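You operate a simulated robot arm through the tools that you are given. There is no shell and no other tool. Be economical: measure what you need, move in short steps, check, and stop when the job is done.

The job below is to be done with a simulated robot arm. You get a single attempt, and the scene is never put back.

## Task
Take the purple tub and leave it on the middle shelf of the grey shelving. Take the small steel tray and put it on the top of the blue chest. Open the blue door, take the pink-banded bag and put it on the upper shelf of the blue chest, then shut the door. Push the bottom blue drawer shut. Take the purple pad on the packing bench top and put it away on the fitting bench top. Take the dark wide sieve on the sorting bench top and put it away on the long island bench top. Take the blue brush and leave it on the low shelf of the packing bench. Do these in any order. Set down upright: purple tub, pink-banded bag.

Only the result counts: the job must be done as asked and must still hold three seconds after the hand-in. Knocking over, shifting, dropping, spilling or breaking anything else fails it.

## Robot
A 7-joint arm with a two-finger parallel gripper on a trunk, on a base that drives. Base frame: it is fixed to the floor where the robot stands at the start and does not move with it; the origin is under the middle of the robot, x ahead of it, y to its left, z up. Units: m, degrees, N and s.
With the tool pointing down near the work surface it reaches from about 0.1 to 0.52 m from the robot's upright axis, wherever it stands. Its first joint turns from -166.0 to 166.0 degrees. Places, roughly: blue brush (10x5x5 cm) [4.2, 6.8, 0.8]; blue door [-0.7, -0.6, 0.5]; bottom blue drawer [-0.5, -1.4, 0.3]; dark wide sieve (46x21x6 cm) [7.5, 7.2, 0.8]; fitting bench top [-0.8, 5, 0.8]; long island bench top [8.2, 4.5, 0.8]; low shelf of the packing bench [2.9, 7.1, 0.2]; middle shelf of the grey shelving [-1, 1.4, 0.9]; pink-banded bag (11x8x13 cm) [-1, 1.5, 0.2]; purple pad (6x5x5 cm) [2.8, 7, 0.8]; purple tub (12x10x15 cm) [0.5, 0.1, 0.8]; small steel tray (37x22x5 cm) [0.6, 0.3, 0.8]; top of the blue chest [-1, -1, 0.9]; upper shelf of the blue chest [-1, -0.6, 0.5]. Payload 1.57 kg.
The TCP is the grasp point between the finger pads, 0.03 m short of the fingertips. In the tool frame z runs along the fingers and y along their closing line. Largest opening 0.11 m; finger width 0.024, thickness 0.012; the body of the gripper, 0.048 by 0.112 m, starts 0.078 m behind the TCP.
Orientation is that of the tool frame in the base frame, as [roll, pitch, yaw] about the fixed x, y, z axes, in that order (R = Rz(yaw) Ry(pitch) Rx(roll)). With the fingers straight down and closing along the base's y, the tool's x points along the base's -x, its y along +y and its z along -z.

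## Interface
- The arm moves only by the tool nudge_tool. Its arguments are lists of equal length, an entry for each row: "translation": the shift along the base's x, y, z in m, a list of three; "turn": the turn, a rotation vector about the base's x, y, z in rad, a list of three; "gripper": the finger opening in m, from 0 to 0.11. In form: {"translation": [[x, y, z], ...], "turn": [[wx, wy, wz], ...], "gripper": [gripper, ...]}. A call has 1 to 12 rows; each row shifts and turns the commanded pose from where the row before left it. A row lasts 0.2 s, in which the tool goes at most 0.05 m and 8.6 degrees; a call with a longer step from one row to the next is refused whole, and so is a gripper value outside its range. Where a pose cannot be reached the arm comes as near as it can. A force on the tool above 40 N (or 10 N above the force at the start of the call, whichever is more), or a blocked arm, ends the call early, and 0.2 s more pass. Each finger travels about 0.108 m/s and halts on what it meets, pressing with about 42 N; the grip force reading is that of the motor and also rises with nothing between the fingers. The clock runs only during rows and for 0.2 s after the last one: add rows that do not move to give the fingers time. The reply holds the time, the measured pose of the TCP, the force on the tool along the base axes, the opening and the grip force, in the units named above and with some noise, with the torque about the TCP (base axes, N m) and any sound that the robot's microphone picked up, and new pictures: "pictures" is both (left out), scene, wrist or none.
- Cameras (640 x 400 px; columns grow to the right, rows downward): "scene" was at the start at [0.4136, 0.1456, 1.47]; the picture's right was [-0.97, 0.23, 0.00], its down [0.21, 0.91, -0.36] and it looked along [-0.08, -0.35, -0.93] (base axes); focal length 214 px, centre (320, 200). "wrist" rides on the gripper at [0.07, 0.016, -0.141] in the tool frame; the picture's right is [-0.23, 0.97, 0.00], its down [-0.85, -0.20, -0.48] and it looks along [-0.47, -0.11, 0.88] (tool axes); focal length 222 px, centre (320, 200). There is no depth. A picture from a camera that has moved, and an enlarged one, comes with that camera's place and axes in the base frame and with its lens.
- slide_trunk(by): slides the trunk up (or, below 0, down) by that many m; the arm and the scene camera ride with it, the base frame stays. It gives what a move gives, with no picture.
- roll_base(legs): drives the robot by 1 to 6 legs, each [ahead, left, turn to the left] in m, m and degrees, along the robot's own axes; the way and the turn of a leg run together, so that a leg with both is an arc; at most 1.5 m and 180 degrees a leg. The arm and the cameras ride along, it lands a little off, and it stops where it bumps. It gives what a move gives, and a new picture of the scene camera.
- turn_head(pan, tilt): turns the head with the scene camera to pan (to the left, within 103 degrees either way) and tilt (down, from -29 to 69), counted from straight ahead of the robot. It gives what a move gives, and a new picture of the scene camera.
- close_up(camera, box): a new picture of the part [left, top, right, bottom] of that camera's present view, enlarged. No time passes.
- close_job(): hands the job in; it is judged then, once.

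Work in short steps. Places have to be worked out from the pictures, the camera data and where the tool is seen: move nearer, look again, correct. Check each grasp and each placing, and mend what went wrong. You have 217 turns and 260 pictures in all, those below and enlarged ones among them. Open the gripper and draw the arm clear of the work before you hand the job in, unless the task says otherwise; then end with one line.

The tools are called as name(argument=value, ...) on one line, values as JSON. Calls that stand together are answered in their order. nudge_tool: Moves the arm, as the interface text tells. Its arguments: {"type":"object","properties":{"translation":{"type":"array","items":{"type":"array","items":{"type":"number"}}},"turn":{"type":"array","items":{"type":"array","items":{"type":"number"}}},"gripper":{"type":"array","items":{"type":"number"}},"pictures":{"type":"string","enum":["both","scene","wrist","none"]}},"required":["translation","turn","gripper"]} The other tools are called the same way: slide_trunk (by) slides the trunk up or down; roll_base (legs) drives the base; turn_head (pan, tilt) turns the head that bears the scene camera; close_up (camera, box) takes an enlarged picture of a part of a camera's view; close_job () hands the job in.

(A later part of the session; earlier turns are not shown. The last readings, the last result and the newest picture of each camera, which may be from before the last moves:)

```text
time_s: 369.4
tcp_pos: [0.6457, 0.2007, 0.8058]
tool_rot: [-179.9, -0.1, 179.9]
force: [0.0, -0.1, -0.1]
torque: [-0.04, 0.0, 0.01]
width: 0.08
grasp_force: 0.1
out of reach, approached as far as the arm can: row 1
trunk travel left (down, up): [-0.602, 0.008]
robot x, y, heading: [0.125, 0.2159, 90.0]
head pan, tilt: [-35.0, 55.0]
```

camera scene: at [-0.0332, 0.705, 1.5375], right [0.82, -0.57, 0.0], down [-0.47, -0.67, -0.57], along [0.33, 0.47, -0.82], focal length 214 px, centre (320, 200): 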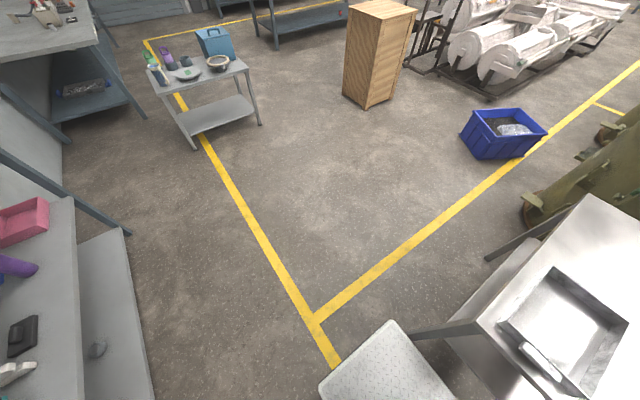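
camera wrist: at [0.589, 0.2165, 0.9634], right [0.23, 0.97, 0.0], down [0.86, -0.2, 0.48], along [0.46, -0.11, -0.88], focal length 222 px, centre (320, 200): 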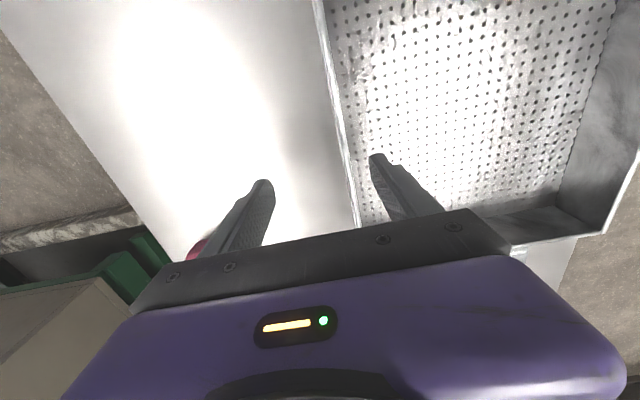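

Reachability is quirky here, but 2 cm off-centre is fine. Shift base +0.018 in y, lower by trunk 0.03, then close.

roll_base(legs=[[0.018, 0.012, 0]])

slide_trunk(by=-0.028)

nudge_tool(translation=[[0, 0, 0], [0, 0, 0], [0, 0, 0], [0, 0, 0]], turn=[[0, 0, 0], [0, 0, 0], [0, 0, 0], [0, 0, 0]], gripper=[0.04, 0.0, 0, 0], pictures="wrist")

```text
time_s: 370.2
tcp_pos: [0.634, 0.2202, 0.8057]
tool_rot: [-179.9, -0.2, -180.0]
force: [0.4, 0.0, -0.7]
torque: [-0.02, -0.02, -0.01]
width: 0.08
grasp_force: 0.1
trunk travel left (down, up): [-0.602, 0.008]
robot x, y, heading: [0.1149, 0.2357, 89.9]
head pan, tilt: [-35.0, 55.0]
camera scene: at [-0.0451, 0.7229, 1.5375], right [0.82, -0.57, 0.0], down [-0.47, -0.67, -0.57], along [0.33, 0.47, -0.82], focal length 214 px, centre (320, 200)
```

scene: 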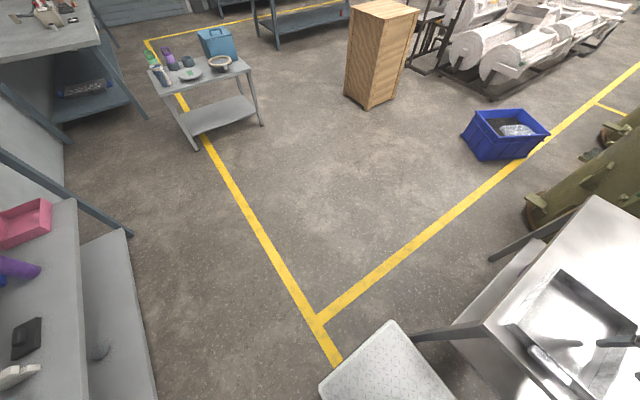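

```text
time_s: 370.9
tcp_pos: [0.6366, 0.2183, 0.784]
tool_rot: [-179.9, -0.1, 179.8]
force: [-0.7, 2.2, 9.3]
torque: [0.47, -0.14, 0.15]
width: 0.0815
grasp_force: 0.9
trunk travel left (down, up): [-0.575, 0.035]
robot x, y, heading: [0.1121, 0.2352, 89.8]
head pan, tilt: [-35.0, 55.0]
stopped: the force on the tool passed its limit at 58 N (the readings are from after the stop); the commanded pose is now the measured one
```

```text
time_s: 371.9
tcp_pos: [0.6355, 0.2168, 0.7837]
tool_rot: [-179.8, -0.2, 179.8]
force: [2.9, -4.8, 16.2]
torque: [0.64, -0.39, -0.09]
width: 0.0048
grasp_force: 25.3
trunk travel left (down, up): [-0.575, 0.035]
robot x, y, heading: [0.1146, 0.2383, 89.8]
head pan, tilt: [-35.0, 55.0]
camera wrist: at [0.5658, 0.2344, 0.9262], right [0.23, 0.97, 0.0], down [0.86, -0.2, 0.48], along [0.46, -0.11, -0.88], focal length 222 px, centre (320, 200)
```

wrist: 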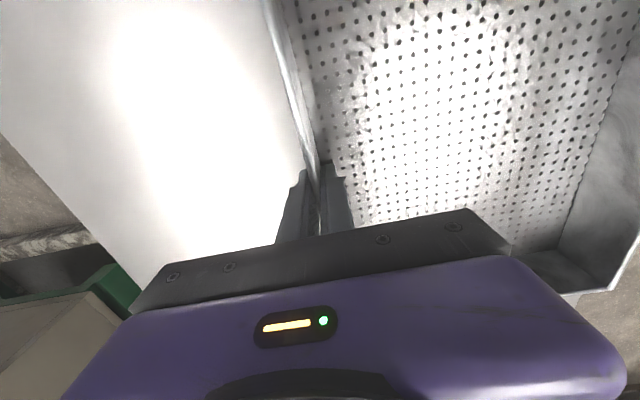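

Wall gripped (5 mm). Lift gently and check the tilt.

slide_trunk(by=0.03)

nudge_tool(translation=[[0, 0, 0.02], [0, 0, 0.03], [0, 0, 0]], turn=[[0, 0, 0], [0, 0, 0], [0, 0, 0]], gripper=[0, 0, 0], pictures="both")

```text
time_s: 372.6
tcp_pos: [0.6341, 0.2193, 0.8127]
tool_rot: [-180.0, -0.3, 180.0]
force: [-0.1, 0.6, -4.3]
torque: [-0.48, -0.08, -0.02]
width: 0.005
grasp_force: 25.5
trunk travel left (down, up): [-0.605, 0.005]
robot x, y, heading: [0.1173, 0.2348, 89.9]
head pan, tilt: [-35.0, 55.0]
```

```text
time_s: 373.4
tcp_pos: [0.6533, 0.2084, 0.8515]
tool_rot: [-180.0, -0.4, 179.9]
force: [0.0, 0.0, -4.2]
torque: [-0.48, -0.1, 0.02]
width: 0.0048
grasp_force: 25.2
out of reach, approached as far as the arm can: row 1, 2
trunk travel left (down, up): [-0.605, 0.005]
robot x, y, heading: [0.1102, 0.2341, 89.7]
head pan, tilt: [-35.0, 55.0]
camera scene: at [-0.0452, 0.7231, 1.5408], right [0.82, -0.57, 0.0], down [-0.47, -0.67, -0.57], along [0.33, 0.47, -0.82], focal length 214 px, centre (320, 200)
camera wrist: at [0.5841, 0.225, 0.9935], right [0.23, 0.97, 0.0], down [0.86, -0.2, 0.47], along [0.46, -0.11, -0.88], focal length 222 px, centre (320, 200)
```

scene: 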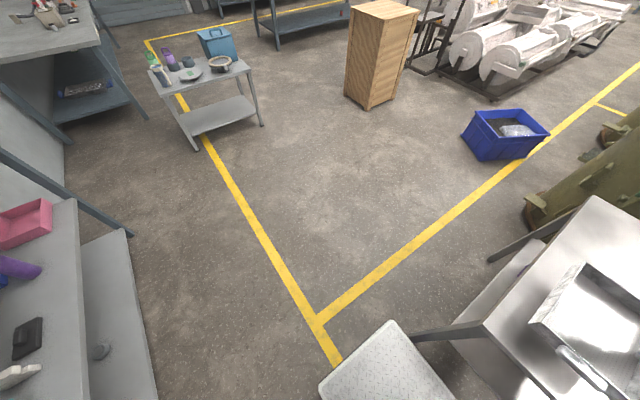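
wrist: 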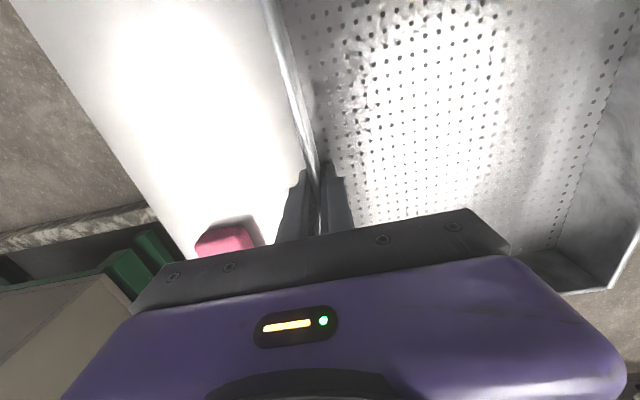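

Tray held (≈0.43 kg), staying level. Raise further to about z≈1.0.

nudge_tool(translation=[[0, 0, 0.04], [0, 0, 0.04], [0, 0, 0.04], [0, 0, 0.03], [0, 0, 0]], turn=[[0, 0, 0], [0, 0, 0], [0, 0, 0], [0, 0, 0], [0, 0, 0]], gripper=[0, 0, 0, 0, 0], pictures="none")

```text
time_s: 374.6
tcp_pos: [0.6982, 0.1802, 0.9819]
tool_rot: [180.0, -0.4, 180.0]
force: [-0.1, -0.3, -4.4]
torque: [-0.46, -0.05, -0.01]
width: 0.0048
grasp_force: 24.8
out of reach, approached as far as the arm can: row 1, 2, 3, 4
trunk travel left (down, up): [-0.605, 0.005]
robot x, y, heading: [0.1139, 0.2377, 89.9]
head pan, tilt: [-35.0, 55.0]
```

Raise a bit more while pulling toward straight out.

nudge_tool(translation=[[0.01, 0.015, 0.03], [0.01, 0.015, 0.03], [0, 0, 0.02], [0, 0, 0]], turn=[[0, 0, 0], [0, 0, 0], [0, 0, 0], [0, 0, 0]], gripper=[0, 0, 0, 0], pictures="none")

```text
time_s: 375.6
tcp_pos: [0.7331, 0.2031, 1.058]
tool_rot: [-179.9, -0.4, 179.9]
force: [0.1, 0.4, -4.7]
torque: [-0.49, -0.07, 0.0]
width: 0.0046
grasp_force: 25.8
out of reach, approached as far as the arm can: row 1, 2, 3
trunk travel left (down, up): [-0.605, 0.005]
robot x, y, heading: [0.1143, 0.2354, 89.8]
head pan, tilt: [-35.0, 55.0]
```

z≈1.06. Drive north, turn 180° in the open, and come back south along x≈0.1.

roll_base(legs=[[0, 0.12, 0], [1.0, 0, 0], [0, -0.12, 0], [0, 0, 180]])

```text
time_s: 389.7
tcp_pos: [-0.5085, 1.2625, 1.0577]
tool_rot: [-179.9, -0.4, -0.5]
force: [-0.1, 0.0, -3.8]
torque: [0.49, 0.08, -0.03]
width: 0.0048
grasp_force: 25.0
trunk travel left (down, up): [-0.605, 0.005]
robot x, y, heading: [0.1104, 1.2253, -90.3]
head pan, tilt: [-35.0, 55.0]
camera scene: at [0.266, 0.7386, 1.5408], right [-0.82, 0.58, 0.0], down [0.47, 0.67, -0.57], along [-0.33, -0.47, -0.82], focal length 214 px, centre (320, 200)
```

scene: 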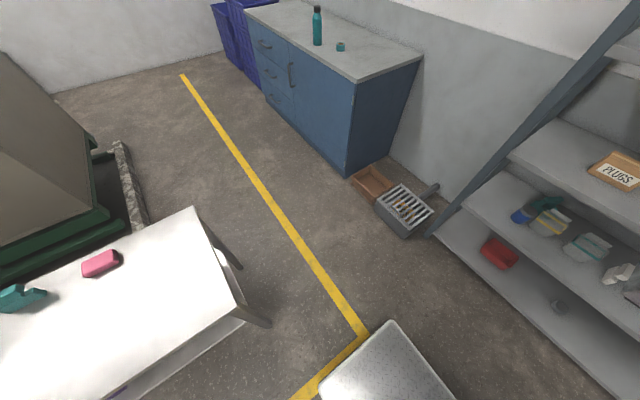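

Door and drawers are visibly shut; chest top ≈0.89. Drive on: south to y≈-0.45, left, south to y≈-1.2.

roll_base(legs=[[1.2, 0, 0.3], [0.48, 0, 0], [0, 0.25, 0], [0.75, 0, 0], [0, -0.4, 0]])

```text
time_s: 405.6
tcp_pos: [-0.6855, -1.1814, 1.0572]
tool_rot: [180.0, -0.3, -0.9]
force: [-0.3, 0.0, -4.6]
torque: [0.46, 0.05, 0.03]
width: 0.005
grasp_force: 25.3
trunk travel left (down, up): [-0.605, 0.005]
robot x, y, heading: [-0.0707, -1.2221, -90.8]
head pan, tilt: [-35.0, 55.0]
camera scene: at [0.0842, -1.7126, 1.5408], right [-0.81, 0.59, 0.0], down [0.48, 0.66, -0.57], along [-0.34, -0.46, -0.82], focal length 214 px, centre (320, 200)
```

scene: 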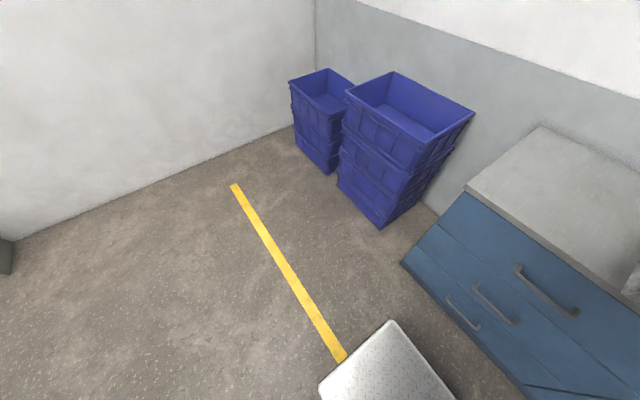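

Strafe right 0.22 so the tray is wholly over the chest top, then lower by trunk.

roll_base(legs=[[0, -0.22, 0.8]])

slide_trunk(by=-0.1)

slide_trunk(by=-0.02)

nudge_tool(translation=[[0, 0, 0]], turn=[[0, 0, 0]], gripper=[0], pictures="wrist")

```text
time_s: 407.3
tcp_pos: [-0.9059, -1.1857, 1.0575]
tool_rot: [180.0, -0.3, -0.2]
force: [-0.9, -0.2, -3.7]
torque: [0.48, 0.08, 0.01]
width: 0.0049
grasp_force: 25.2
trunk travel left (down, up): [-0.605, 0.005]
robot x, y, heading: [-0.2904, -1.2212, -90.3]
head pan, tilt: [-35.0, 55.0]
camera scene: at [-0.1304, -1.7088, 1.5407], right [-0.82, 0.58, 0.0], down [0.47, 0.67, -0.57], along [-0.33, -0.47, -0.82], focal length 214 px, centre (320, 200)
```

scene: 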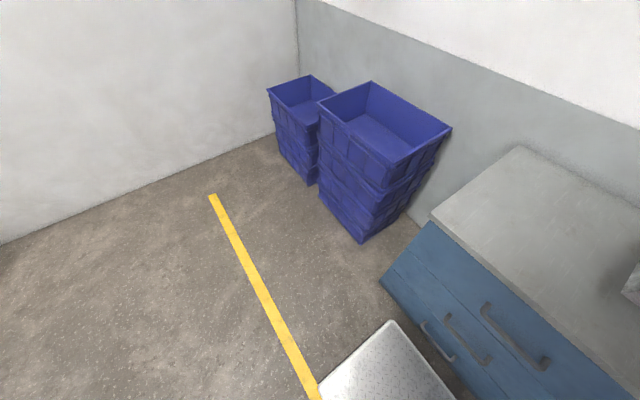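

```text
time_s: 408.6
tcp_pos: [-0.9067, -1.1883, 0.9576]
tool_rot: [-179.9, -0.4, -0.3]
force: [0.2, -0.2, -5.1]
torque: [0.42, 0.06, 0.01]
width: 0.005
grasp_force: 25.5
trunk travel left (down, up): [-0.505, 0.105]
robot x, y, heading: [-0.2883, -1.2186, -90.3]
head pan, tilt: [-35.0, 55.0]
```

```text
time_s: 409.1
tcp_pos: [-0.9079, -1.186, 0.9533]
tool_rot: [-179.9, -0.4, -0.1]
force: [-2.6, 2.7, 6.1]
torque: [-0.44, -0.77, 0.06]
width: 0.0048
grasp_force: 25.1
trunk travel left (down, up): [-0.495, 0.115]
robot x, y, heading: [-0.2861, -1.2228, -90.1]
head pan, tilt: [-35.0, 55.0]
stopped: the force on the tool passed its limit at 55 N (the readings are from after the stop); the commanded pose is now the measured one
```

```text
time_s: 409.4
tcp_pos: [-0.9087, -1.1862, 0.9539]
tool_rot: [180.0, -0.3, -0.3]
force: [-1.4, 1.3, 9.5]
torque: [-0.15, -0.03, 0.1]
width: 0.0047
grasp_force: 25.2
trunk travel left (down, up): [-0.495, 0.115]
robot x, y, heading: [-0.2889, -1.2274, -90.1]
head pan, tilt: [-35.0, 55.0]
camera wrist: at [-0.8394, -1.203, 1.0963], right [-0.23, -0.97, 0.0], down [-0.86, 0.2, 0.47], along [-0.46, 0.11, -0.88], focal length 222 px, centre (320, 200)
```

wrist: 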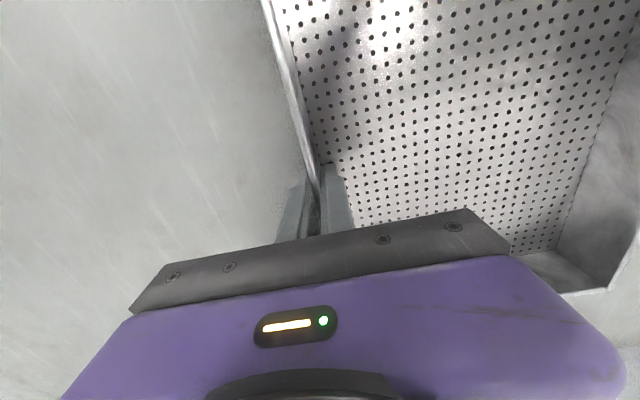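

Tray rests on the chest top. Open and lift clear.

nudge_tool(translation=[[0, 0, 0], [0, 0, 0], [0, 0, 0.03], [0, 0, 0.04], [0, 0, 0.03], [0, 0, 0]], turn=[[0, 0, 0], [0, 0, 0], [0, 0, 0], [0, 0, 0], [0, 0, 0], [0, 0, 0]], gripper=[0.04, 0.05, 0.05, 0.05, 0.05, 0.05], pictures="wrist")

```text
time_s: 410.9
tcp_pos: [-0.915, -1.1829, 1.0541]
tool_rot: [180.0, -0.6, -0.2]
force: [0.3, 0.1, 0.7]
torque: [0.01, 0.0, 0.01]
width: 0.05
grasp_force: 0.0
out of reach, approached as far as the arm can: row 3, 5
trunk travel left (down, up): [-0.495, 0.115]
robot x, y, heading: [-0.2849, -1.2207, -90.1]
head pan, tilt: [-35.0, 55.0]
camera wrist: at [-0.8482, -1.1988, 1.1965], right [-0.23, -0.97, 0.0], down [-0.86, 0.2, 0.47], along [-0.46, 0.11, -0.88], focal length 222 px, centre (320, 200)
```

wrist: 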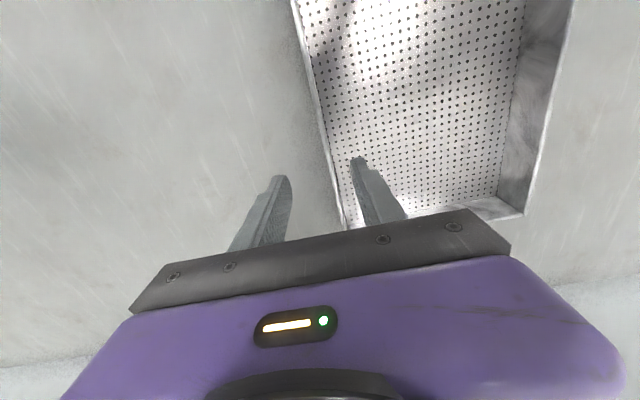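

Tray placed. Now to the far benches: raise the trunk, retract the arm a bit, drive out, turn to face north.

slide_trunk(by=0.11)

nudge_tool(translation=[[0.04, 0, 0], [0.04, 0, 0], [0.04, 0, 0], [0, 0, 0]], turn=[[0, 0, 0], [0, 0, 0], [0, 0, 0], [0, 0, 0]], gripper=[0.05, 0.05, 0.05, 0.05], pictures="none")

turn_head(pan=0, tilt=20)

roll_base(legs=[[0, 0.45, 0], [-1.1, -0.1, 0], [-1.4, 0, 0], [0, 0, 180], [0.7, -0.92, 0]])

```text
time_s: 412.3
tcp_pos: [-0.915, -1.1831, 1.1624]
tool_rot: [180.0, -0.5, -0.2]
force: [-0.7, 0.5, -0.2]
torque: [0.0, -0.02, -0.02]
width: 0.0502
grasp_force: 0.1
trunk travel left (down, up): [-0.605, 0.005]
robot x, y, heading: [-0.2871, -1.2228, -90.3]
head pan, tilt: [-35.0, 55.0]
```

```text
time_s: 413.3
tcp_pos: [-0.8865, -1.1375, 1.1611]
tool_rot: [179.8, -0.6, -0.2]
force: [0.7, 0.3, -0.5]
torque: [0.0, 0.03, 0.03]
width: 0.0499
grasp_force: 0.1
out of reach, approached as far as the arm can: row 1, 2, 3
trunk travel left (down, up): [-0.605, 0.005]
robot x, y, heading: [-0.2865, -1.2237, -90.2]
head pan, tilt: [-35.0, 55.0]
```

```text
time_s: 414.3
tcp_pos: [-0.8878, -1.1374, 1.161]
tool_rot: [179.8, -0.7, -0.3]
force: [0.6, 0.5, 0.2]
torque: [-0.02, 0.0, 0.0]
width: 0.0501
grasp_force: 0.1
trunk travel left (down, up): [-0.605, 0.005]
robot x, y, heading: [-0.2839, -1.2221, -90.2]
head pan, tilt: [0.0, 20.0]
camera scene: at [-0.0893, -1.743, 1.5925], right [-1.0, 0.0, 0.0], down [0.0, 0.34, -0.94], along [0.0, -0.94, -0.34], focal length 214 px, centre (320, 200)
```

scene: 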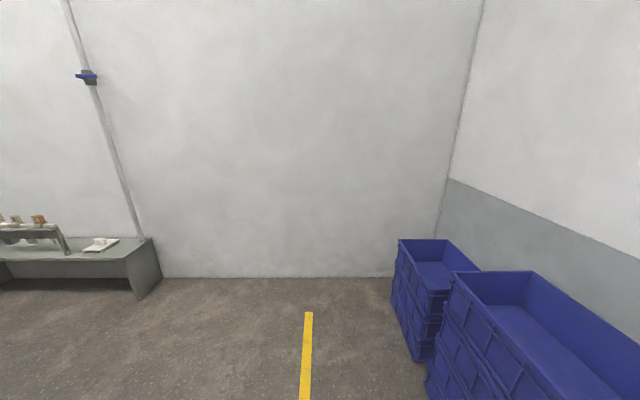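

```text
time_s: 441.6
tcp_pos: [1.5574, 1.9152, 1.1614]
tool_rot: [179.8, -0.8, -177.9]
force: [0.7, -0.4, -0.3]
torque: [-0.02, -0.02, 0.0]
width: 0.0502
grasp_force: 0.0
trunk travel left (down, up): [-0.605, 0.005]
robot x, y, heading: [0.9504, 1.9773, 92.0]
head pan, tilt: [0.0, 20.0]
camera scene: at [0.7334, 2.4883, 1.5926], right [1.0, 0.04, 0.0], down [0.01, -0.34, -0.94], along [-0.04, 0.94, -0.34], focal length 214 px, centre (320, 200)
```

scene: 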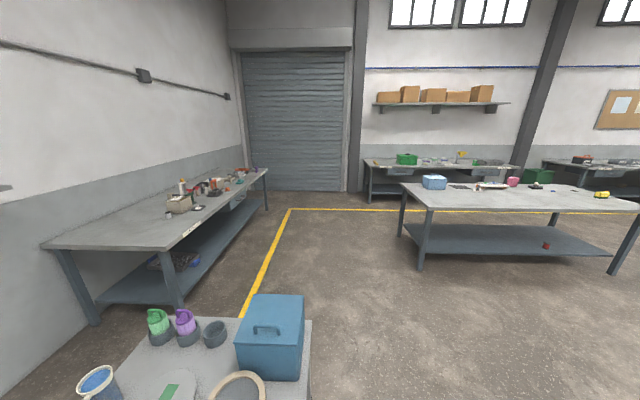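

Clear view: packing bench at the back right (x≈1.5–4.4, front y≈6.5), fitting bench left. Drive north to y≈5.9, turn west (arm side north), then back east.

roll_base(legs=[[1.5, 0, -2], [1.5, 0, 0], [0.93, 0, 0], [0, 0, 90]])

turn_head(pan=-55, tilt=30)

```text
time_s: 464.3
tcp_pos: [1.0162, 6.5044, 1.1612]
tool_rot: [179.8, -0.7, -91.0]
force: [-0.4, 0.0, -0.2]
torque: [0.02, 0.02, 0.02]
width: 0.05
grasp_force: 0.1
trunk travel left (down, up): [-0.605, 0.005]
robot x, y, heading: [0.9191, 5.9066, 178.8]
head pan, tilt: [0.0, 20.0]
camera scene: at [0.3981, 5.7143, 1.5926], right [0.02, 1.0, 0.0], down [0.34, -0.01, -0.94], along [-0.94, 0.02, -0.34], focal length 214 px, centre (320, 200)
```

scene: 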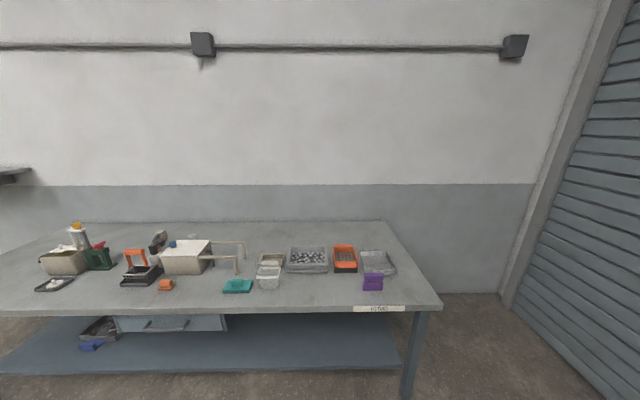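

```text
time_s: 465.6
tcp_pos: [1.0155, 6.5045, 1.1605]
tool_rot: [179.8, -0.7, -91.0]
force: [-0.3, -0.4, -0.2]
torque: [-0.01, 0.0, -0.01]
width: 0.0503
grasp_force: 0.1
trunk travel left (down, up): [-0.605, 0.005]
robot x, y, heading: [0.923, 5.9053, 178.9]
head pan, tilt: [-55.0, 30.0]
camera scene: at [0.4406, 5.7876, 1.5766], right [0.83, 0.56, 0.0], down [0.28, -0.41, -0.87], along [-0.48, 0.72, -0.5], focal length 214 px, centre (320, 200)
```

scene: 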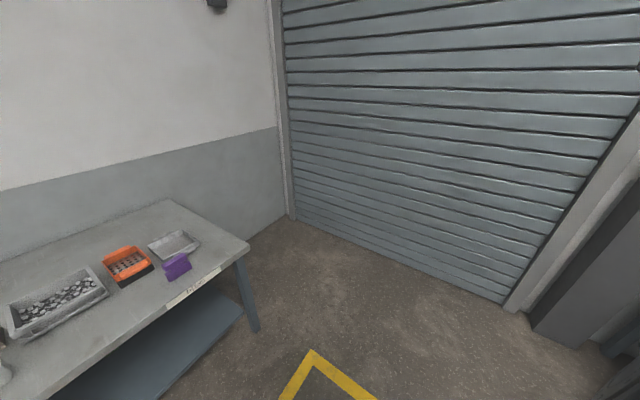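

Good view of the fitting bench (free spot near (-0.45,5.78)). Now back east along the packing bench to the brush.

roll_base(legs=[[-1.5, 0, 1], [-1.45, 0, 0]])

turn_head(pan=-75, tilt=35)

```text
time_s: 479.8
tcp_pos: [3.9486, 6.5045, 1.1605]
tool_rot: [179.8, -0.7, -90.4]
force: [0.2, 0.1, -0.1]
torque: [0.05, 0.0, 0.0]
width: 0.05
grasp_force: 0.1
trunk travel left (down, up): [-0.605, 0.005]
robot x, y, heading: [3.8578, 5.9038, 179.4]
head pan, tilt: [-55.0, 30.0]
camera scene: at [3.3799, 5.7819, 1.5765], right [0.82, 0.57, 0.0], down [0.28, -0.41, -0.87], along [-0.49, 0.71, -0.5], focal length 214 px, centre (320, 200)
```

scene: 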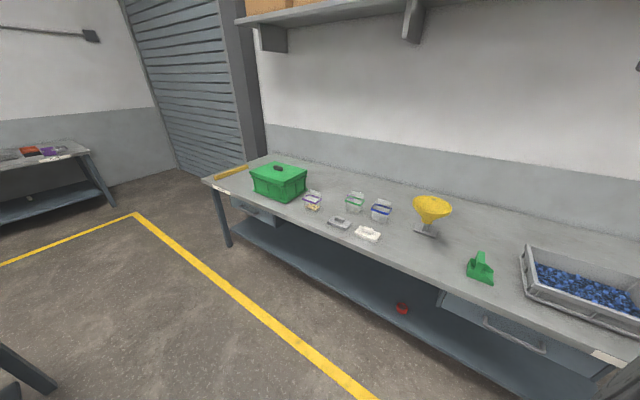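

```text
time_s: 480.6
tcp_pos: [3.9481, 6.5045, 1.161]
tool_rot: [179.8, -0.7, -90.3]
force: [-0.1, -0.2, 0.3]
torque: [-0.03, 0.01, -0.01]
width: 0.0502
grasp_force: 0.1
trunk travel left (down, up): [-0.605, 0.005]
robot x, y, heading: [3.8627, 5.9052, 179.9]
head pan, tilt: [-75.0, 35.0]
camera scene: at [3.409, 5.7927, 1.5688], right [0.97, 0.25, 0.0], down [0.14, -0.55, -0.82], along [-0.21, 0.79, -0.57], focal length 214 px, centre (320, 200)
```

scene: 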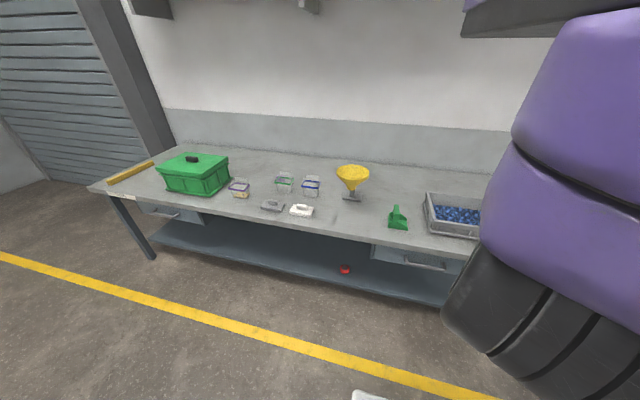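

Let me zoom on the bench items to identify the purple pad.

close_up(camera="scene", box=[210, 150, 430, 288])

```text
2.90 times, centred on (320, 219) of scene
camera zoom: at [3.409, 5.7927, 1.5688], right [0.97, 0.25, 0.0], down [0.14, -0.55, -0.82], along [-0.21, 0.79, -0.57], focal length 622 px, centre (320, 145)
```

zoom: 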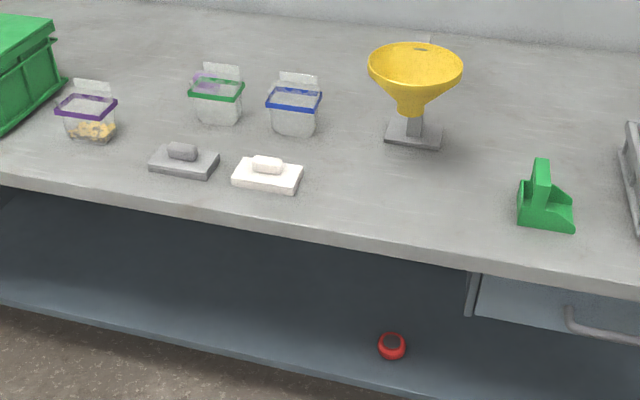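

A purple item shows behind the green-banded bag (≈(2.79,7.03)). First the brush: use the wrist camera.

nudge_tool(translation=[[0, 0, 0]], turn=[[0, 0, 0]], gripper=[0.11], pictures="wrist")

```text
time_s: 481.0
tcp_pos: [3.9476, 6.5057, 1.16]
tool_rot: [179.9, -0.7, -90.4]
force: [0.0, 0.5, -0.3]
torque: [-0.02, 0.0, 0.01]
width: 0.11
grasp_force: 0.0
trunk travel left (down, up): [-0.605, 0.005]
robot x, y, heading: [3.8585, 5.9058, 179.6]
head pan, tilt: [-75.0, 35.0]
camera wrist: at [3.9306, 6.437, 1.3038], right [-0.97, 0.23, 0.0], down [0.21, 0.86, 0.47], along [0.11, 0.45, -0.88], focal length 222 px, centre (320, 200)
```

wrist: 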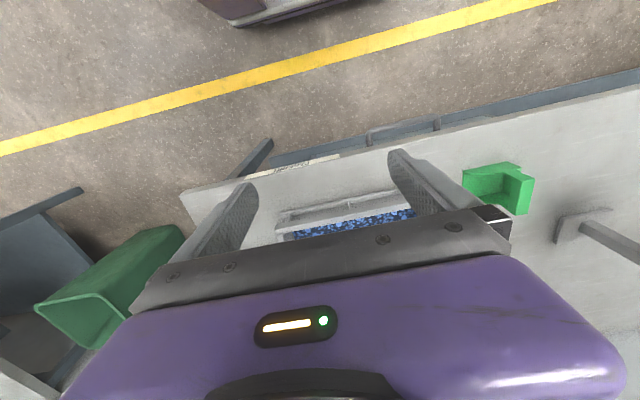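

The brush is hidden under the hand; move the base 0.2 north and 0.12 east and look again.

roll_base(legs=[[-0.12, -0.2, 0]])

nudge_tool(translation=[[0, 0, 0]], turn=[[0, 0, 0]], gripper=[0.11], pictures="wrist")

```text
time_s: 482.7
tcp_pos: [4.0708, 6.7046, 1.1613]
tool_rot: [179.8, -0.7, -90.4]
force: [-0.2, 0.1, 0.3]
torque: [0.0, -0.01, -0.02]
width: 0.1101
grasp_force: 0.0
trunk travel left (down, up): [-0.605, 0.005]
robot x, y, heading: [3.9808, 6.1042, 179.2]
head pan, tilt: [-75.0, 35.0]
camera scene: at [3.5311, 5.9932, 1.5687], right [0.97, 0.25, 0.0], down [0.14, -0.56, -0.82], along [-0.21, 0.79, -0.57], focal length 214 px, centre (320, 200)
```

scene: 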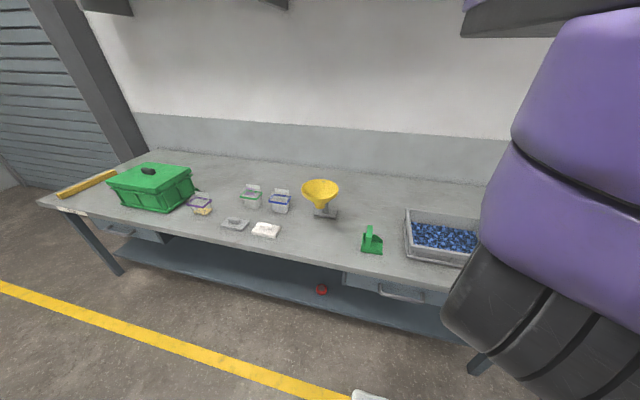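

```text
time_s: 483.1
tcp_pos: [4.0704, 6.7045, 1.1608]
tool_rot: [179.8, -0.7, -90.4]
force: [-0.1, 0.9, -0.5]
torque: [0.0, 0.01, 0.02]
width: 0.1103
grasp_force: 0.1
trunk travel left (down, up): [-0.605, 0.005]
robot x, y, heading: [3.9818, 6.1015, 179.5]
head pan, tilt: [-75.0, 35.0]
camera wrist: at [4.0536, 6.6371, 1.3039], right [-0.97, 0.24, 0.0], down [0.21, 0.86, 0.47], along [0.11, 0.45, -0.88], focal length 222 px, centre (320, 200)
```

wrist: 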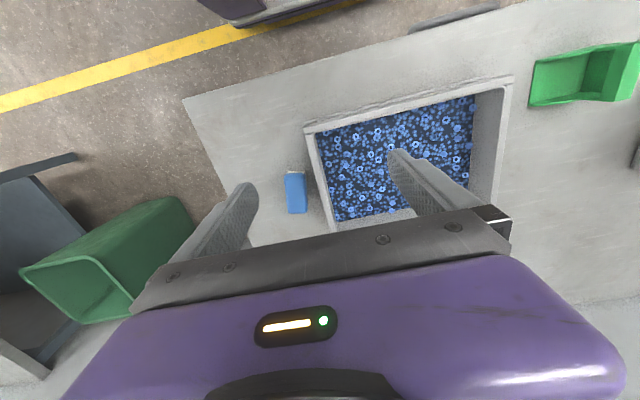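

Brush at ≈(4.17,6.86), long along y; tool already closes along x. Move the base 0.10 east and 0.21 north, then descend partly and check.

roll_base(legs=[[-0.1, -0.21, 0.4]])

nudge_tool(translation=[[0, -0.03, -0.04], [0, -0.025, -0.04], [0, 0, -0.045], [0, 0, -0.045], [0, 0, -0.045], [0, 0, 0]], turn=[[0, 0, 0], [0, 0, 0], [0, 0, 0], [0, 0, 0], [0, 0, 0], [0, 0, 0]], gripper=[0.07, 0.07, 0.07, 0.07, 0.07, 0.07], pictures="wrist")

```text
time_s: 484.9
tcp_pos: [4.1697, 6.9182, 1.1616]
tool_rot: [179.8, -0.7, -90.3]
force: [0.8, 0.0, -0.1]
torque: [0.01, 0.05, 0.01]
width: 0.1098
grasp_force: 0.1
trunk travel left (down, up): [-0.605, 0.005]
robot x, y, heading: [4.0842, 6.3199, 179.8]
head pan, tilt: [-75.0, 35.0]
camera scene: at [3.6336, 6.2033, 1.5687], right [0.97, 0.26, 0.0], down [0.15, -0.55, -0.82], along [-0.21, 0.79, -0.57], focal length 214 px, centre (320, 200)
```

scene: 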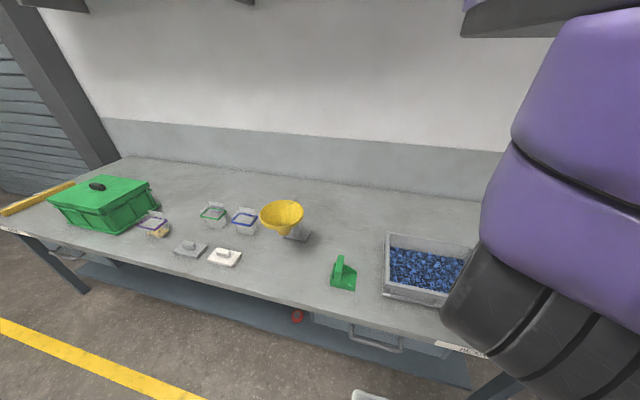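

```text
time_s: 486.3
tcp_pos: [4.1748, 6.8661, 0.9416]
tool_rot: [179.8, -0.6, -90.3]
force: [-0.2, -0.3, 0.2]
torque: [0.02, 0.01, -0.01]
width: 0.0699
grasp_force: 0.0
out of reach, approached as far as the arm can: row 1, 2, 3, 4, 5
trunk travel left (down, up): [-0.605, 0.005]
robot x, y, heading: [4.0882, 6.3214, 179.6]
head pan, tilt: [-75.0, 35.0]
camera wrist: at [4.157, 6.799, 1.0858], right [-0.97, 0.23, 0.0], down [0.2, 0.86, 0.47], along [0.11, 0.46, -0.88], focal length 222 px, centre (320, 200)
```

wrist: 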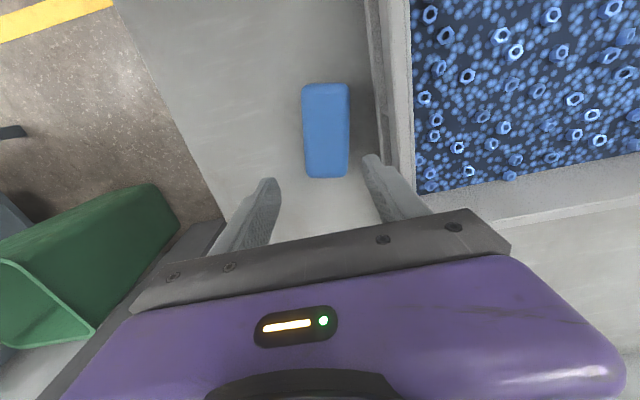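

Aligned; shift −0.011 in x, then lower with the trunk to z≈0.82.

nudge_tool(translation=[[-0.011, -0.006, 0], [0, 0, 0]], turn=[[0, 0, 0], [0, 0, 0]], gripper=[0.066, 0.066], pictures="none")

slide_trunk(by=-0.11)

slide_trunk(by=-0.012)

```text
time_s: 486.9
tcp_pos: [4.1627, 6.8603, 0.9437]
tool_rot: [179.9, -0.7, -90.3]
force: [0.4, 0.1, -0.1]
torque: [-0.01, -0.01, 0.0]
width: 0.0659
grasp_force: 0.0
trunk travel left (down, up): [-0.605, 0.005]
robot x, y, heading: [4.0858, 6.3128, 179.8]
head pan, tilt: [-75.0, 35.0]
```

```text
time_s: 488.3
tcp_pos: [4.1626, 6.8606, 0.8337]
tool_rot: [179.9, -0.7, -90.2]
force: [0.0, 0.4, -0.4]
torque: [0.0, 0.0, -0.03]
width: 0.0659
grasp_force: 0.1
trunk travel left (down, up): [-0.495, 0.115]
robot x, y, heading: [4.082, 6.3136, 179.7]
head pan, tilt: [-75.0, 35.0]
```

```text
time_s: 488.8
tcp_pos: [4.1643, 6.8607, 0.8297]
tool_rot: [179.9, -0.7, -90.2]
force: [-2.8, -5.6, 9.2]
torque: [-0.09, -0.26, -0.17]
width: 0.0626
grasp_force: 0.1
trunk travel left (down, up): [-0.487, 0.123]
robot x, y, heading: [4.0888, 6.3177, 179.7]
head pan, tilt: [-75.0, 35.0]
stopped: the force on the tool passed its limit at 57 N (the readings are from after the stop); the commanded pose is now the measured one
```

Fingertips touch the bench at 0.80. Ease up 5 mm and close.

slide_trunk(by=0.006)

nudge_tool(translation=[[0, 0, 0], [0, 0, 0], [0, 0, 0]], turn=[[0, 0, 0], [0, 0, 0], [0, 0, 0]], gripper=[0, 0, 0], pictures="wrist")

```text
time_s: 489.3
tcp_pos: [4.1641, 6.8615, 0.8354]
tool_rot: [180.0, -0.7, -90.2]
force: [-0.6, 0.8, -0.1]
torque: [0.06, 0.01, 0.02]
width: 0.0662
grasp_force: 0.0
trunk travel left (down, up): [-0.493, 0.117]
robot x, y, heading: [4.0799, 6.3189, 179.7]
head pan, tilt: [-75.0, 35.0]
```

```text
time_s: 490.1
tcp_pos: [4.1639, 6.8609, 0.8357]
tool_rot: [179.8, -0.7, -90.1]
force: [0.0, 0.4, 1.6]
torque: [0.03, 0.0, 0.03]
width: 0.0492
grasp_force: 42.3
trunk travel left (down, up): [-0.493, 0.117]
robot x, y, heading: [4.0841, 6.3154, 179.6]
head pan, tilt: [-75.0, 35.0]
camera wrist: at [4.1473, 6.7937, 0.9783], right [-0.97, 0.23, 0.0], down [0.2, 0.86, 0.47], along [0.11, 0.45, -0.88], focal length 222 px, centre (320, 200)
```

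wrist: 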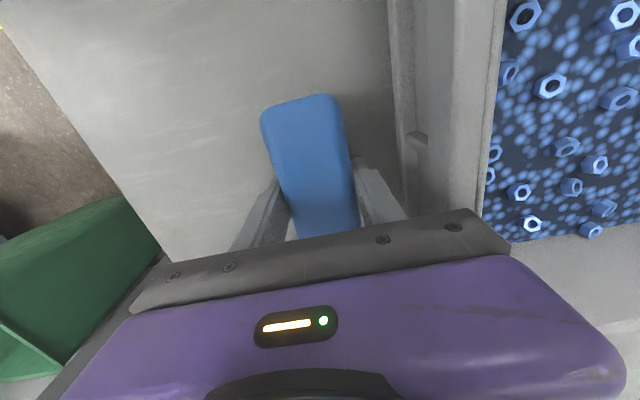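

Brush gripped, but the low shelf needs a tilted tool; so I release, tilt ~60° about the closing axis, and regrasp it flat.

nudge_tool(translation=[[0, 0, 0], [0, 0, 0.002], [0, 0, 0.001], [0, 0, 0.001], [0, 0, 0.001], [0, 0, 0.001], [0, 0, 0.001], [0, 0, 0.001], [0, 0, 0], [0, 0, 0], [0, 0, 0]], turn=[[0, 0, 0], [0.131, 0, 0], [0.131, 0, 0], [0.131, 0, 0], [0.131, 0, 0], [0.131, 0, 0], [0.131, 0, 0], [0.131, 0, 0], [0.131, 0, 0], [0, 0, 0], [0, 0, 0]], gripper=[0.066, 0.066, 0.066, 0.066, 0.066, 0.066, 0.066, 0.066, 0.066, 0, 0], pictures="wrist")

```text
time_s: 492.5
tcp_pos: [4.1651, 6.8623, 0.843]
tool_rot: [179.4, 59.4, -90.5]
force: [-0.2, -0.2, 0.0]
torque: [0.02, -0.01, 0.01]
width: 0.0494
grasp_force: 42.3
trunk travel left (down, up): [-0.493, 0.117]
robot x, y, heading: [4.0867, 6.3147, 179.7]
head pan, tilt: [-75.0, 35.0]
camera wrist: at [4.1474, 6.7046, 0.8557], right [-0.97, 0.12, 0.2], down [0.2, 0.02, 0.98], along [0.11, 0.99, -0.05], focal length 222 px, centre (320, 200)
```

wrist: 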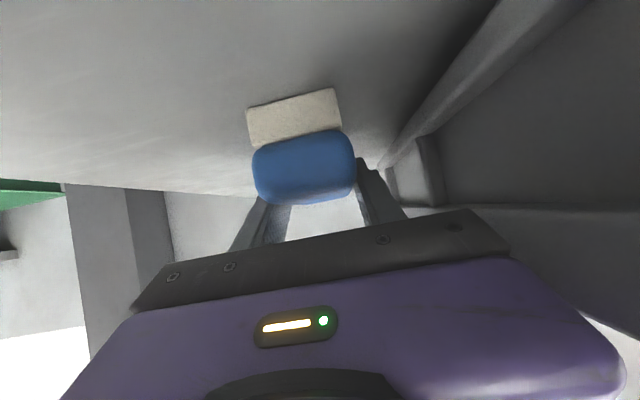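

Regrasped flat. Lift, strafe south 0.42, drive west to x≈2.83, then lower the trunk.

slide_trunk(by=0.1)

roll_base(legs=[[0, 0.42, 0.3], [1.26, 0, 0]])

slide_trunk(by=-0.4)

slide_trunk(by=-0.19)

```text
time_s: 493.8
tcp_pos: [4.165, 6.8621, 0.9429]
tool_rot: [179.5, 59.5, -90.5]
force: [0.0, -0.4, -0.7]
torque: [0.0, -0.02, -0.01]
width: 0.0492
grasp_force: 41.9
trunk travel left (down, up): [-0.593, 0.017]
robot x, y, heading: [4.0855, 6.3182, 179.9]
head pan, tilt: [-75.0, 35.0]
```

```text
time_s: 502.3
tcp_pos: [2.9012, 6.437, 0.9419]
tool_rot: [179.5, 59.3, -89.7]
force: [0.4, 0.1, -0.9]
torque: [-0.01, -0.05, -0.01]
width: 0.0495
grasp_force: 42.1
trunk travel left (down, up): [-0.593, 0.017]
robot x, y, heading: [2.829, 5.8943, -179.5]
head pan, tilt: [-75.0, 35.0]
camera scene: at [2.3798, 5.7714, 1.5567], right [0.96, 0.27, 0.0], down [0.15, -0.55, -0.82], along [-0.22, 0.79, -0.57], focal length 214 px, centre (320, 200)
```

scene: 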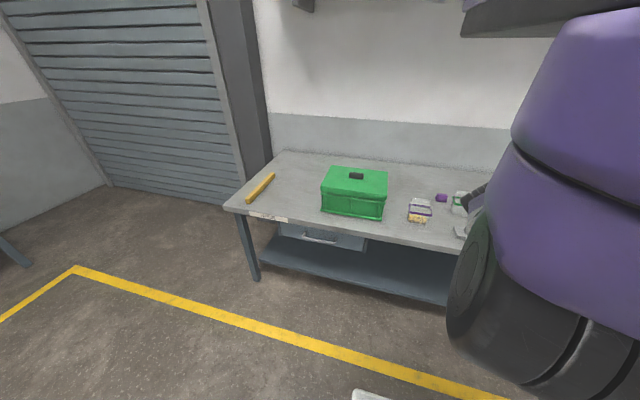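

```text
time_s: 506.2
tcp_pos: [2.9003, 6.4368, 0.543]
tool_rot: [179.5, 59.4, -89.7]
force: [0.3, -0.2, -1.1]
torque: [0.03, -0.02, -0.01]
width: 0.0493
grasp_force: 42.1
trunk travel left (down, up): [-0.193, 0.417]
robot x, y, heading: [2.8305, 5.8919, -179.4]
head pan, tilt: [-75.0, 35.0]
```

```text
time_s: 508.2
tcp_pos: [2.9008, 6.437, 0.3536]
tool_rot: [179.4, 59.4, -89.7]
force: [-0.2, -0.3, -1.1]
torque: [0.02, 0.0, 0.0]
width: 0.0499
grasp_force: 41.5
trunk travel left (down, up): [-0.003, 0.607]
robot x, y, heading: [2.8269, 5.8878, -179.4]
head pan, tilt: [-75.0, 35.0]
```

I also spotted the purple pad at ≈(2.80,6.99). Now view the shelf from the wrist.

nudge_tool(translation=[[0, 0, -0.03], [0, 0, 0]], turn=[[0, 0, 0], [0, 0, 0]], gripper=[0, 0], pictures="wrist")

```text
time_s: 508.8
tcp_pos: [2.9018, 6.4381, 0.3213]
tool_rot: [179.5, 59.3, -89.7]
force: [-0.2, 0.4, -0.3]
torque: [0.03, 0.03, -0.02]
width: 0.049
grasp_force: 41.8
trunk travel left (down, up): [-0.003, 0.607]
robot x, y, heading: [2.8285, 5.8915, -179.4]
head pan, tilt: [-75.0, 35.0]
camera wrist: at [2.8865, 6.2805, 0.3352], right [-0.97, 0.1, 0.2], down [0.2, 0.03, 0.98], along [0.1, 0.99, -0.05], focal length 222 px, centre (320, 200)
```

wrist: 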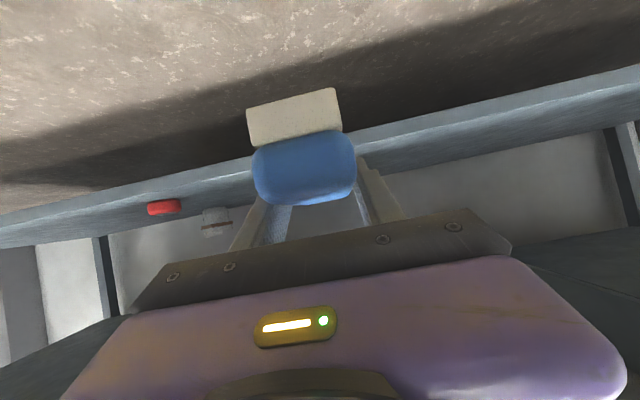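

Shelf top ≈0.225–0.245, front y≈6.70. Brush bottom ≈0.278. Strafe north 0.3.

roll_base(legs=[[0, -0.3, -0.5]])

nudge_tool(translation=[[0, 0.03, 0], [0, 0.03, 0], [0, 0, 0]], turn=[[0, 0, 0], [0, 0, 0], [0, 0, 0]], gripper=[0, 0, 0], pictures="wrist")

```text
time_s: 510.9
tcp_pos: [2.9018, 6.7403, 0.3218]
tool_rot: [179.6, 59.4, -90.0]
force: [-0.5, 0.1, -1.2]
torque: [0.02, -0.01, -0.01]
width: 0.0491
grasp_force: 42.2
trunk travel left (down, up): [-0.003, 0.607]
robot x, y, heading: [2.8258, 6.1933, -179.6]
head pan, tilt: [-75.0, 35.0]
camera scene: at [2.3767, 6.0773, 0.9667], right [0.96, 0.26, 0.0], down [0.15, -0.55, -0.82], along [-0.22, 0.79, -0.57], focal length 214 px, centre (320, 200)
```

scene: 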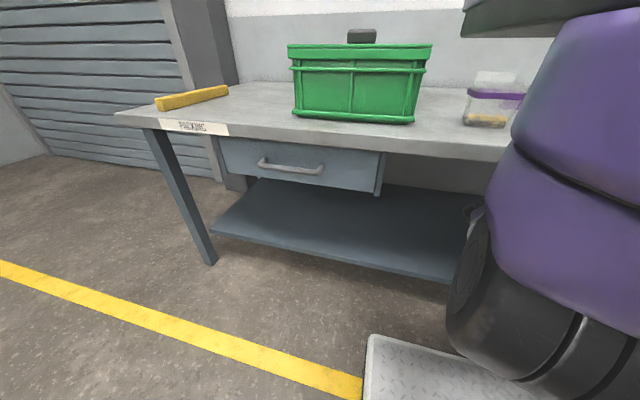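

```text
time_s: 511.7
tcp_pos: [2.9015, 6.8011, 0.3228]
tool_rot: [179.5, 59.2, -89.9]
force: [0.4, -0.2, -1.0]
torque: [0.03, 0.01, 0.01]
width: 0.049
grasp_force: 41.8
trunk travel left (down, up): [-0.003, 0.607]
robot x, y, heading: [2.8266, 6.1927, -179.9]
head pan, tilt: [-75.0, 35.0]
camera wrist: at [2.8861, 6.6438, 0.3352], right [-0.97, 0.11, 0.2], down [0.2, 0.03, 0.98], along [0.1, 0.99, -0.05], focal length 222 px, centre (320, 200)
```

wrist: 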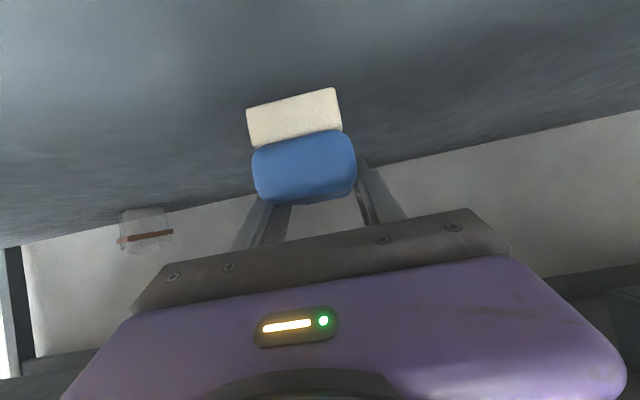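

Over the shelf. Lower until contact.

nudge_tool(translation=[[0, 0, -0.02], [0, 0, -0.015], [0, 0, -0.01], [0, 0, -0.008], [0, 0, -0.008], [0, 0, -0.008], [0, 0, 0]], turn=[[0, 0, 0], [0, 0, 0], [0, 0, 0], [0, 0, 0], [0, 0, 0], [0, 0, 0], [0, 0, 0]], gripper=[0, 0, 0, 0, 0, 0, 0], pictures="none")

```text
time_s: 512.9
tcp_pos: [2.9044, 6.8061, 0.2705]
tool_rot: [179.7, 60.2, -89.9]
force: [0.5, -4.0, 12.0]
torque: [-0.88, -0.06, -0.07]
width: 0.0493
grasp_force: 41.8
trunk travel left (down, up): [-0.003, 0.607]
robot x, y, heading: [2.8282, 6.1961, -179.7]
head pan, tilt: [-75.0, 35.0]
stopped in row 5: the force on the tool passed its limit at 51 N (the readings are from after the stop); the commanded pose is now the measured one
```

Contact at z 0.2705. Release and withdraw, first arm then base.

nudge_tool(translation=[[0, 0, 0.002], [0, 0, 0], [0, -0.03, 0.008], [0, -0.04, 0.01], [0, -0.04, 0.01], [0, 0, 0]], turn=[[0, 0, 0], [0, 0, 0], [0, 0, 0], [0, 0, 0], [0, 0, 0], [0, 0, 0]], gripper=[0.066, 0.07, 0.07, 0.07, 0.07, 0.07], pictures="wrist")

roll_base(legs=[[0, 0.35, 0]])

slide_trunk(by=0.4)

slide_trunk(by=0.2)

```text
time_s: 514.3
tcp_pos: [2.9033, 6.6945, 0.301]
tool_rot: [179.5, 60.1, -89.9]
force: [-0.3, -0.8, 0.4]
torque: [-0.01, 0.0, -0.03]
width: 0.07
grasp_force: 0.0
trunk travel left (down, up): [-0.003, 0.607]
robot x, y, heading: [2.8279, 6.1945, -179.5]
head pan, tilt: [-75.0, 35.0]
camera wrist: at [2.8875, 6.5373, 0.3103], right [-0.97, 0.1, 0.2], down [0.2, 0.01, 0.98], along [0.1, 0.99, -0.03], focal length 222 px, centre (320, 200)
```

wrist: 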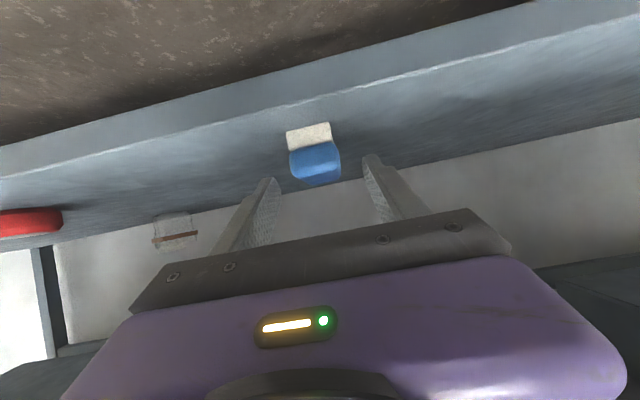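

```text
time_s: 516.5
tcp_pos: [2.9051, 6.3451, 0.2989]
tool_rot: [179.4, 60.1, -90.1]
force: [0.0, 0.5, 0.0]
torque: [0.0, -0.03, -0.03]
width: 0.0696
grasp_force: 0.0
trunk travel left (down, up): [-0.003, 0.607]
robot x, y, heading: [2.8275, 5.844, -179.5]
head pan, tilt: [-75.0, 35.0]
camera scene: at [2.3779, 5.7289, 0.9667], right [0.97, 0.26, 0.0], down [0.15, -0.55, -0.82], along [-0.21, 0.79, -0.57], focal length 214 px, centre (320, 200)
```

scene: 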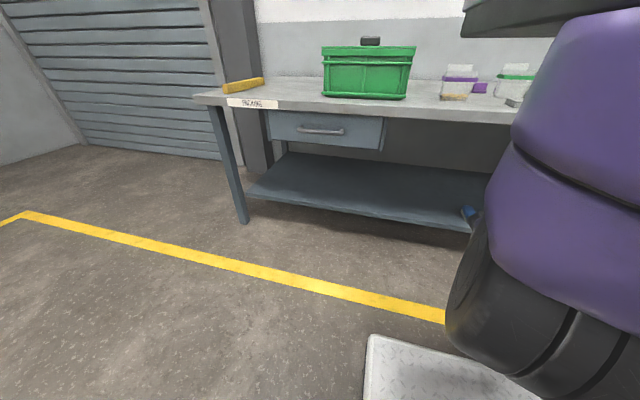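

```text
time_s: 520.4
tcp_pos: [2.906, 6.3448, 0.7002]
tool_rot: [179.4, 60.1, -90.1]
force: [-0.4, -0.4, 0.5]
torque: [0.02, 0.01, 0.03]
width: 0.07
grasp_force: 0.1
trunk travel left (down, up): [-0.403, 0.207]
robot x, y, heading: [2.8277, 5.8419, -179.8]
head pan, tilt: [-75.0, 35.0]
```

```text
time_s: 522.5
tcp_pos: [2.9042, 6.3449, 0.899]
tool_rot: [179.4, 60.0, -90.1]
force: [-0.5, -0.2, 0.1]
torque: [0.02, 0.0, 0.05]
width: 0.0697
grasp_force: 0.0
trunk travel left (down, up): [-0.603, 0.007]
robot x, y, heading: [2.829, 5.8452, -179.9]
head pan, tilt: [-75.0, 35.0]
```

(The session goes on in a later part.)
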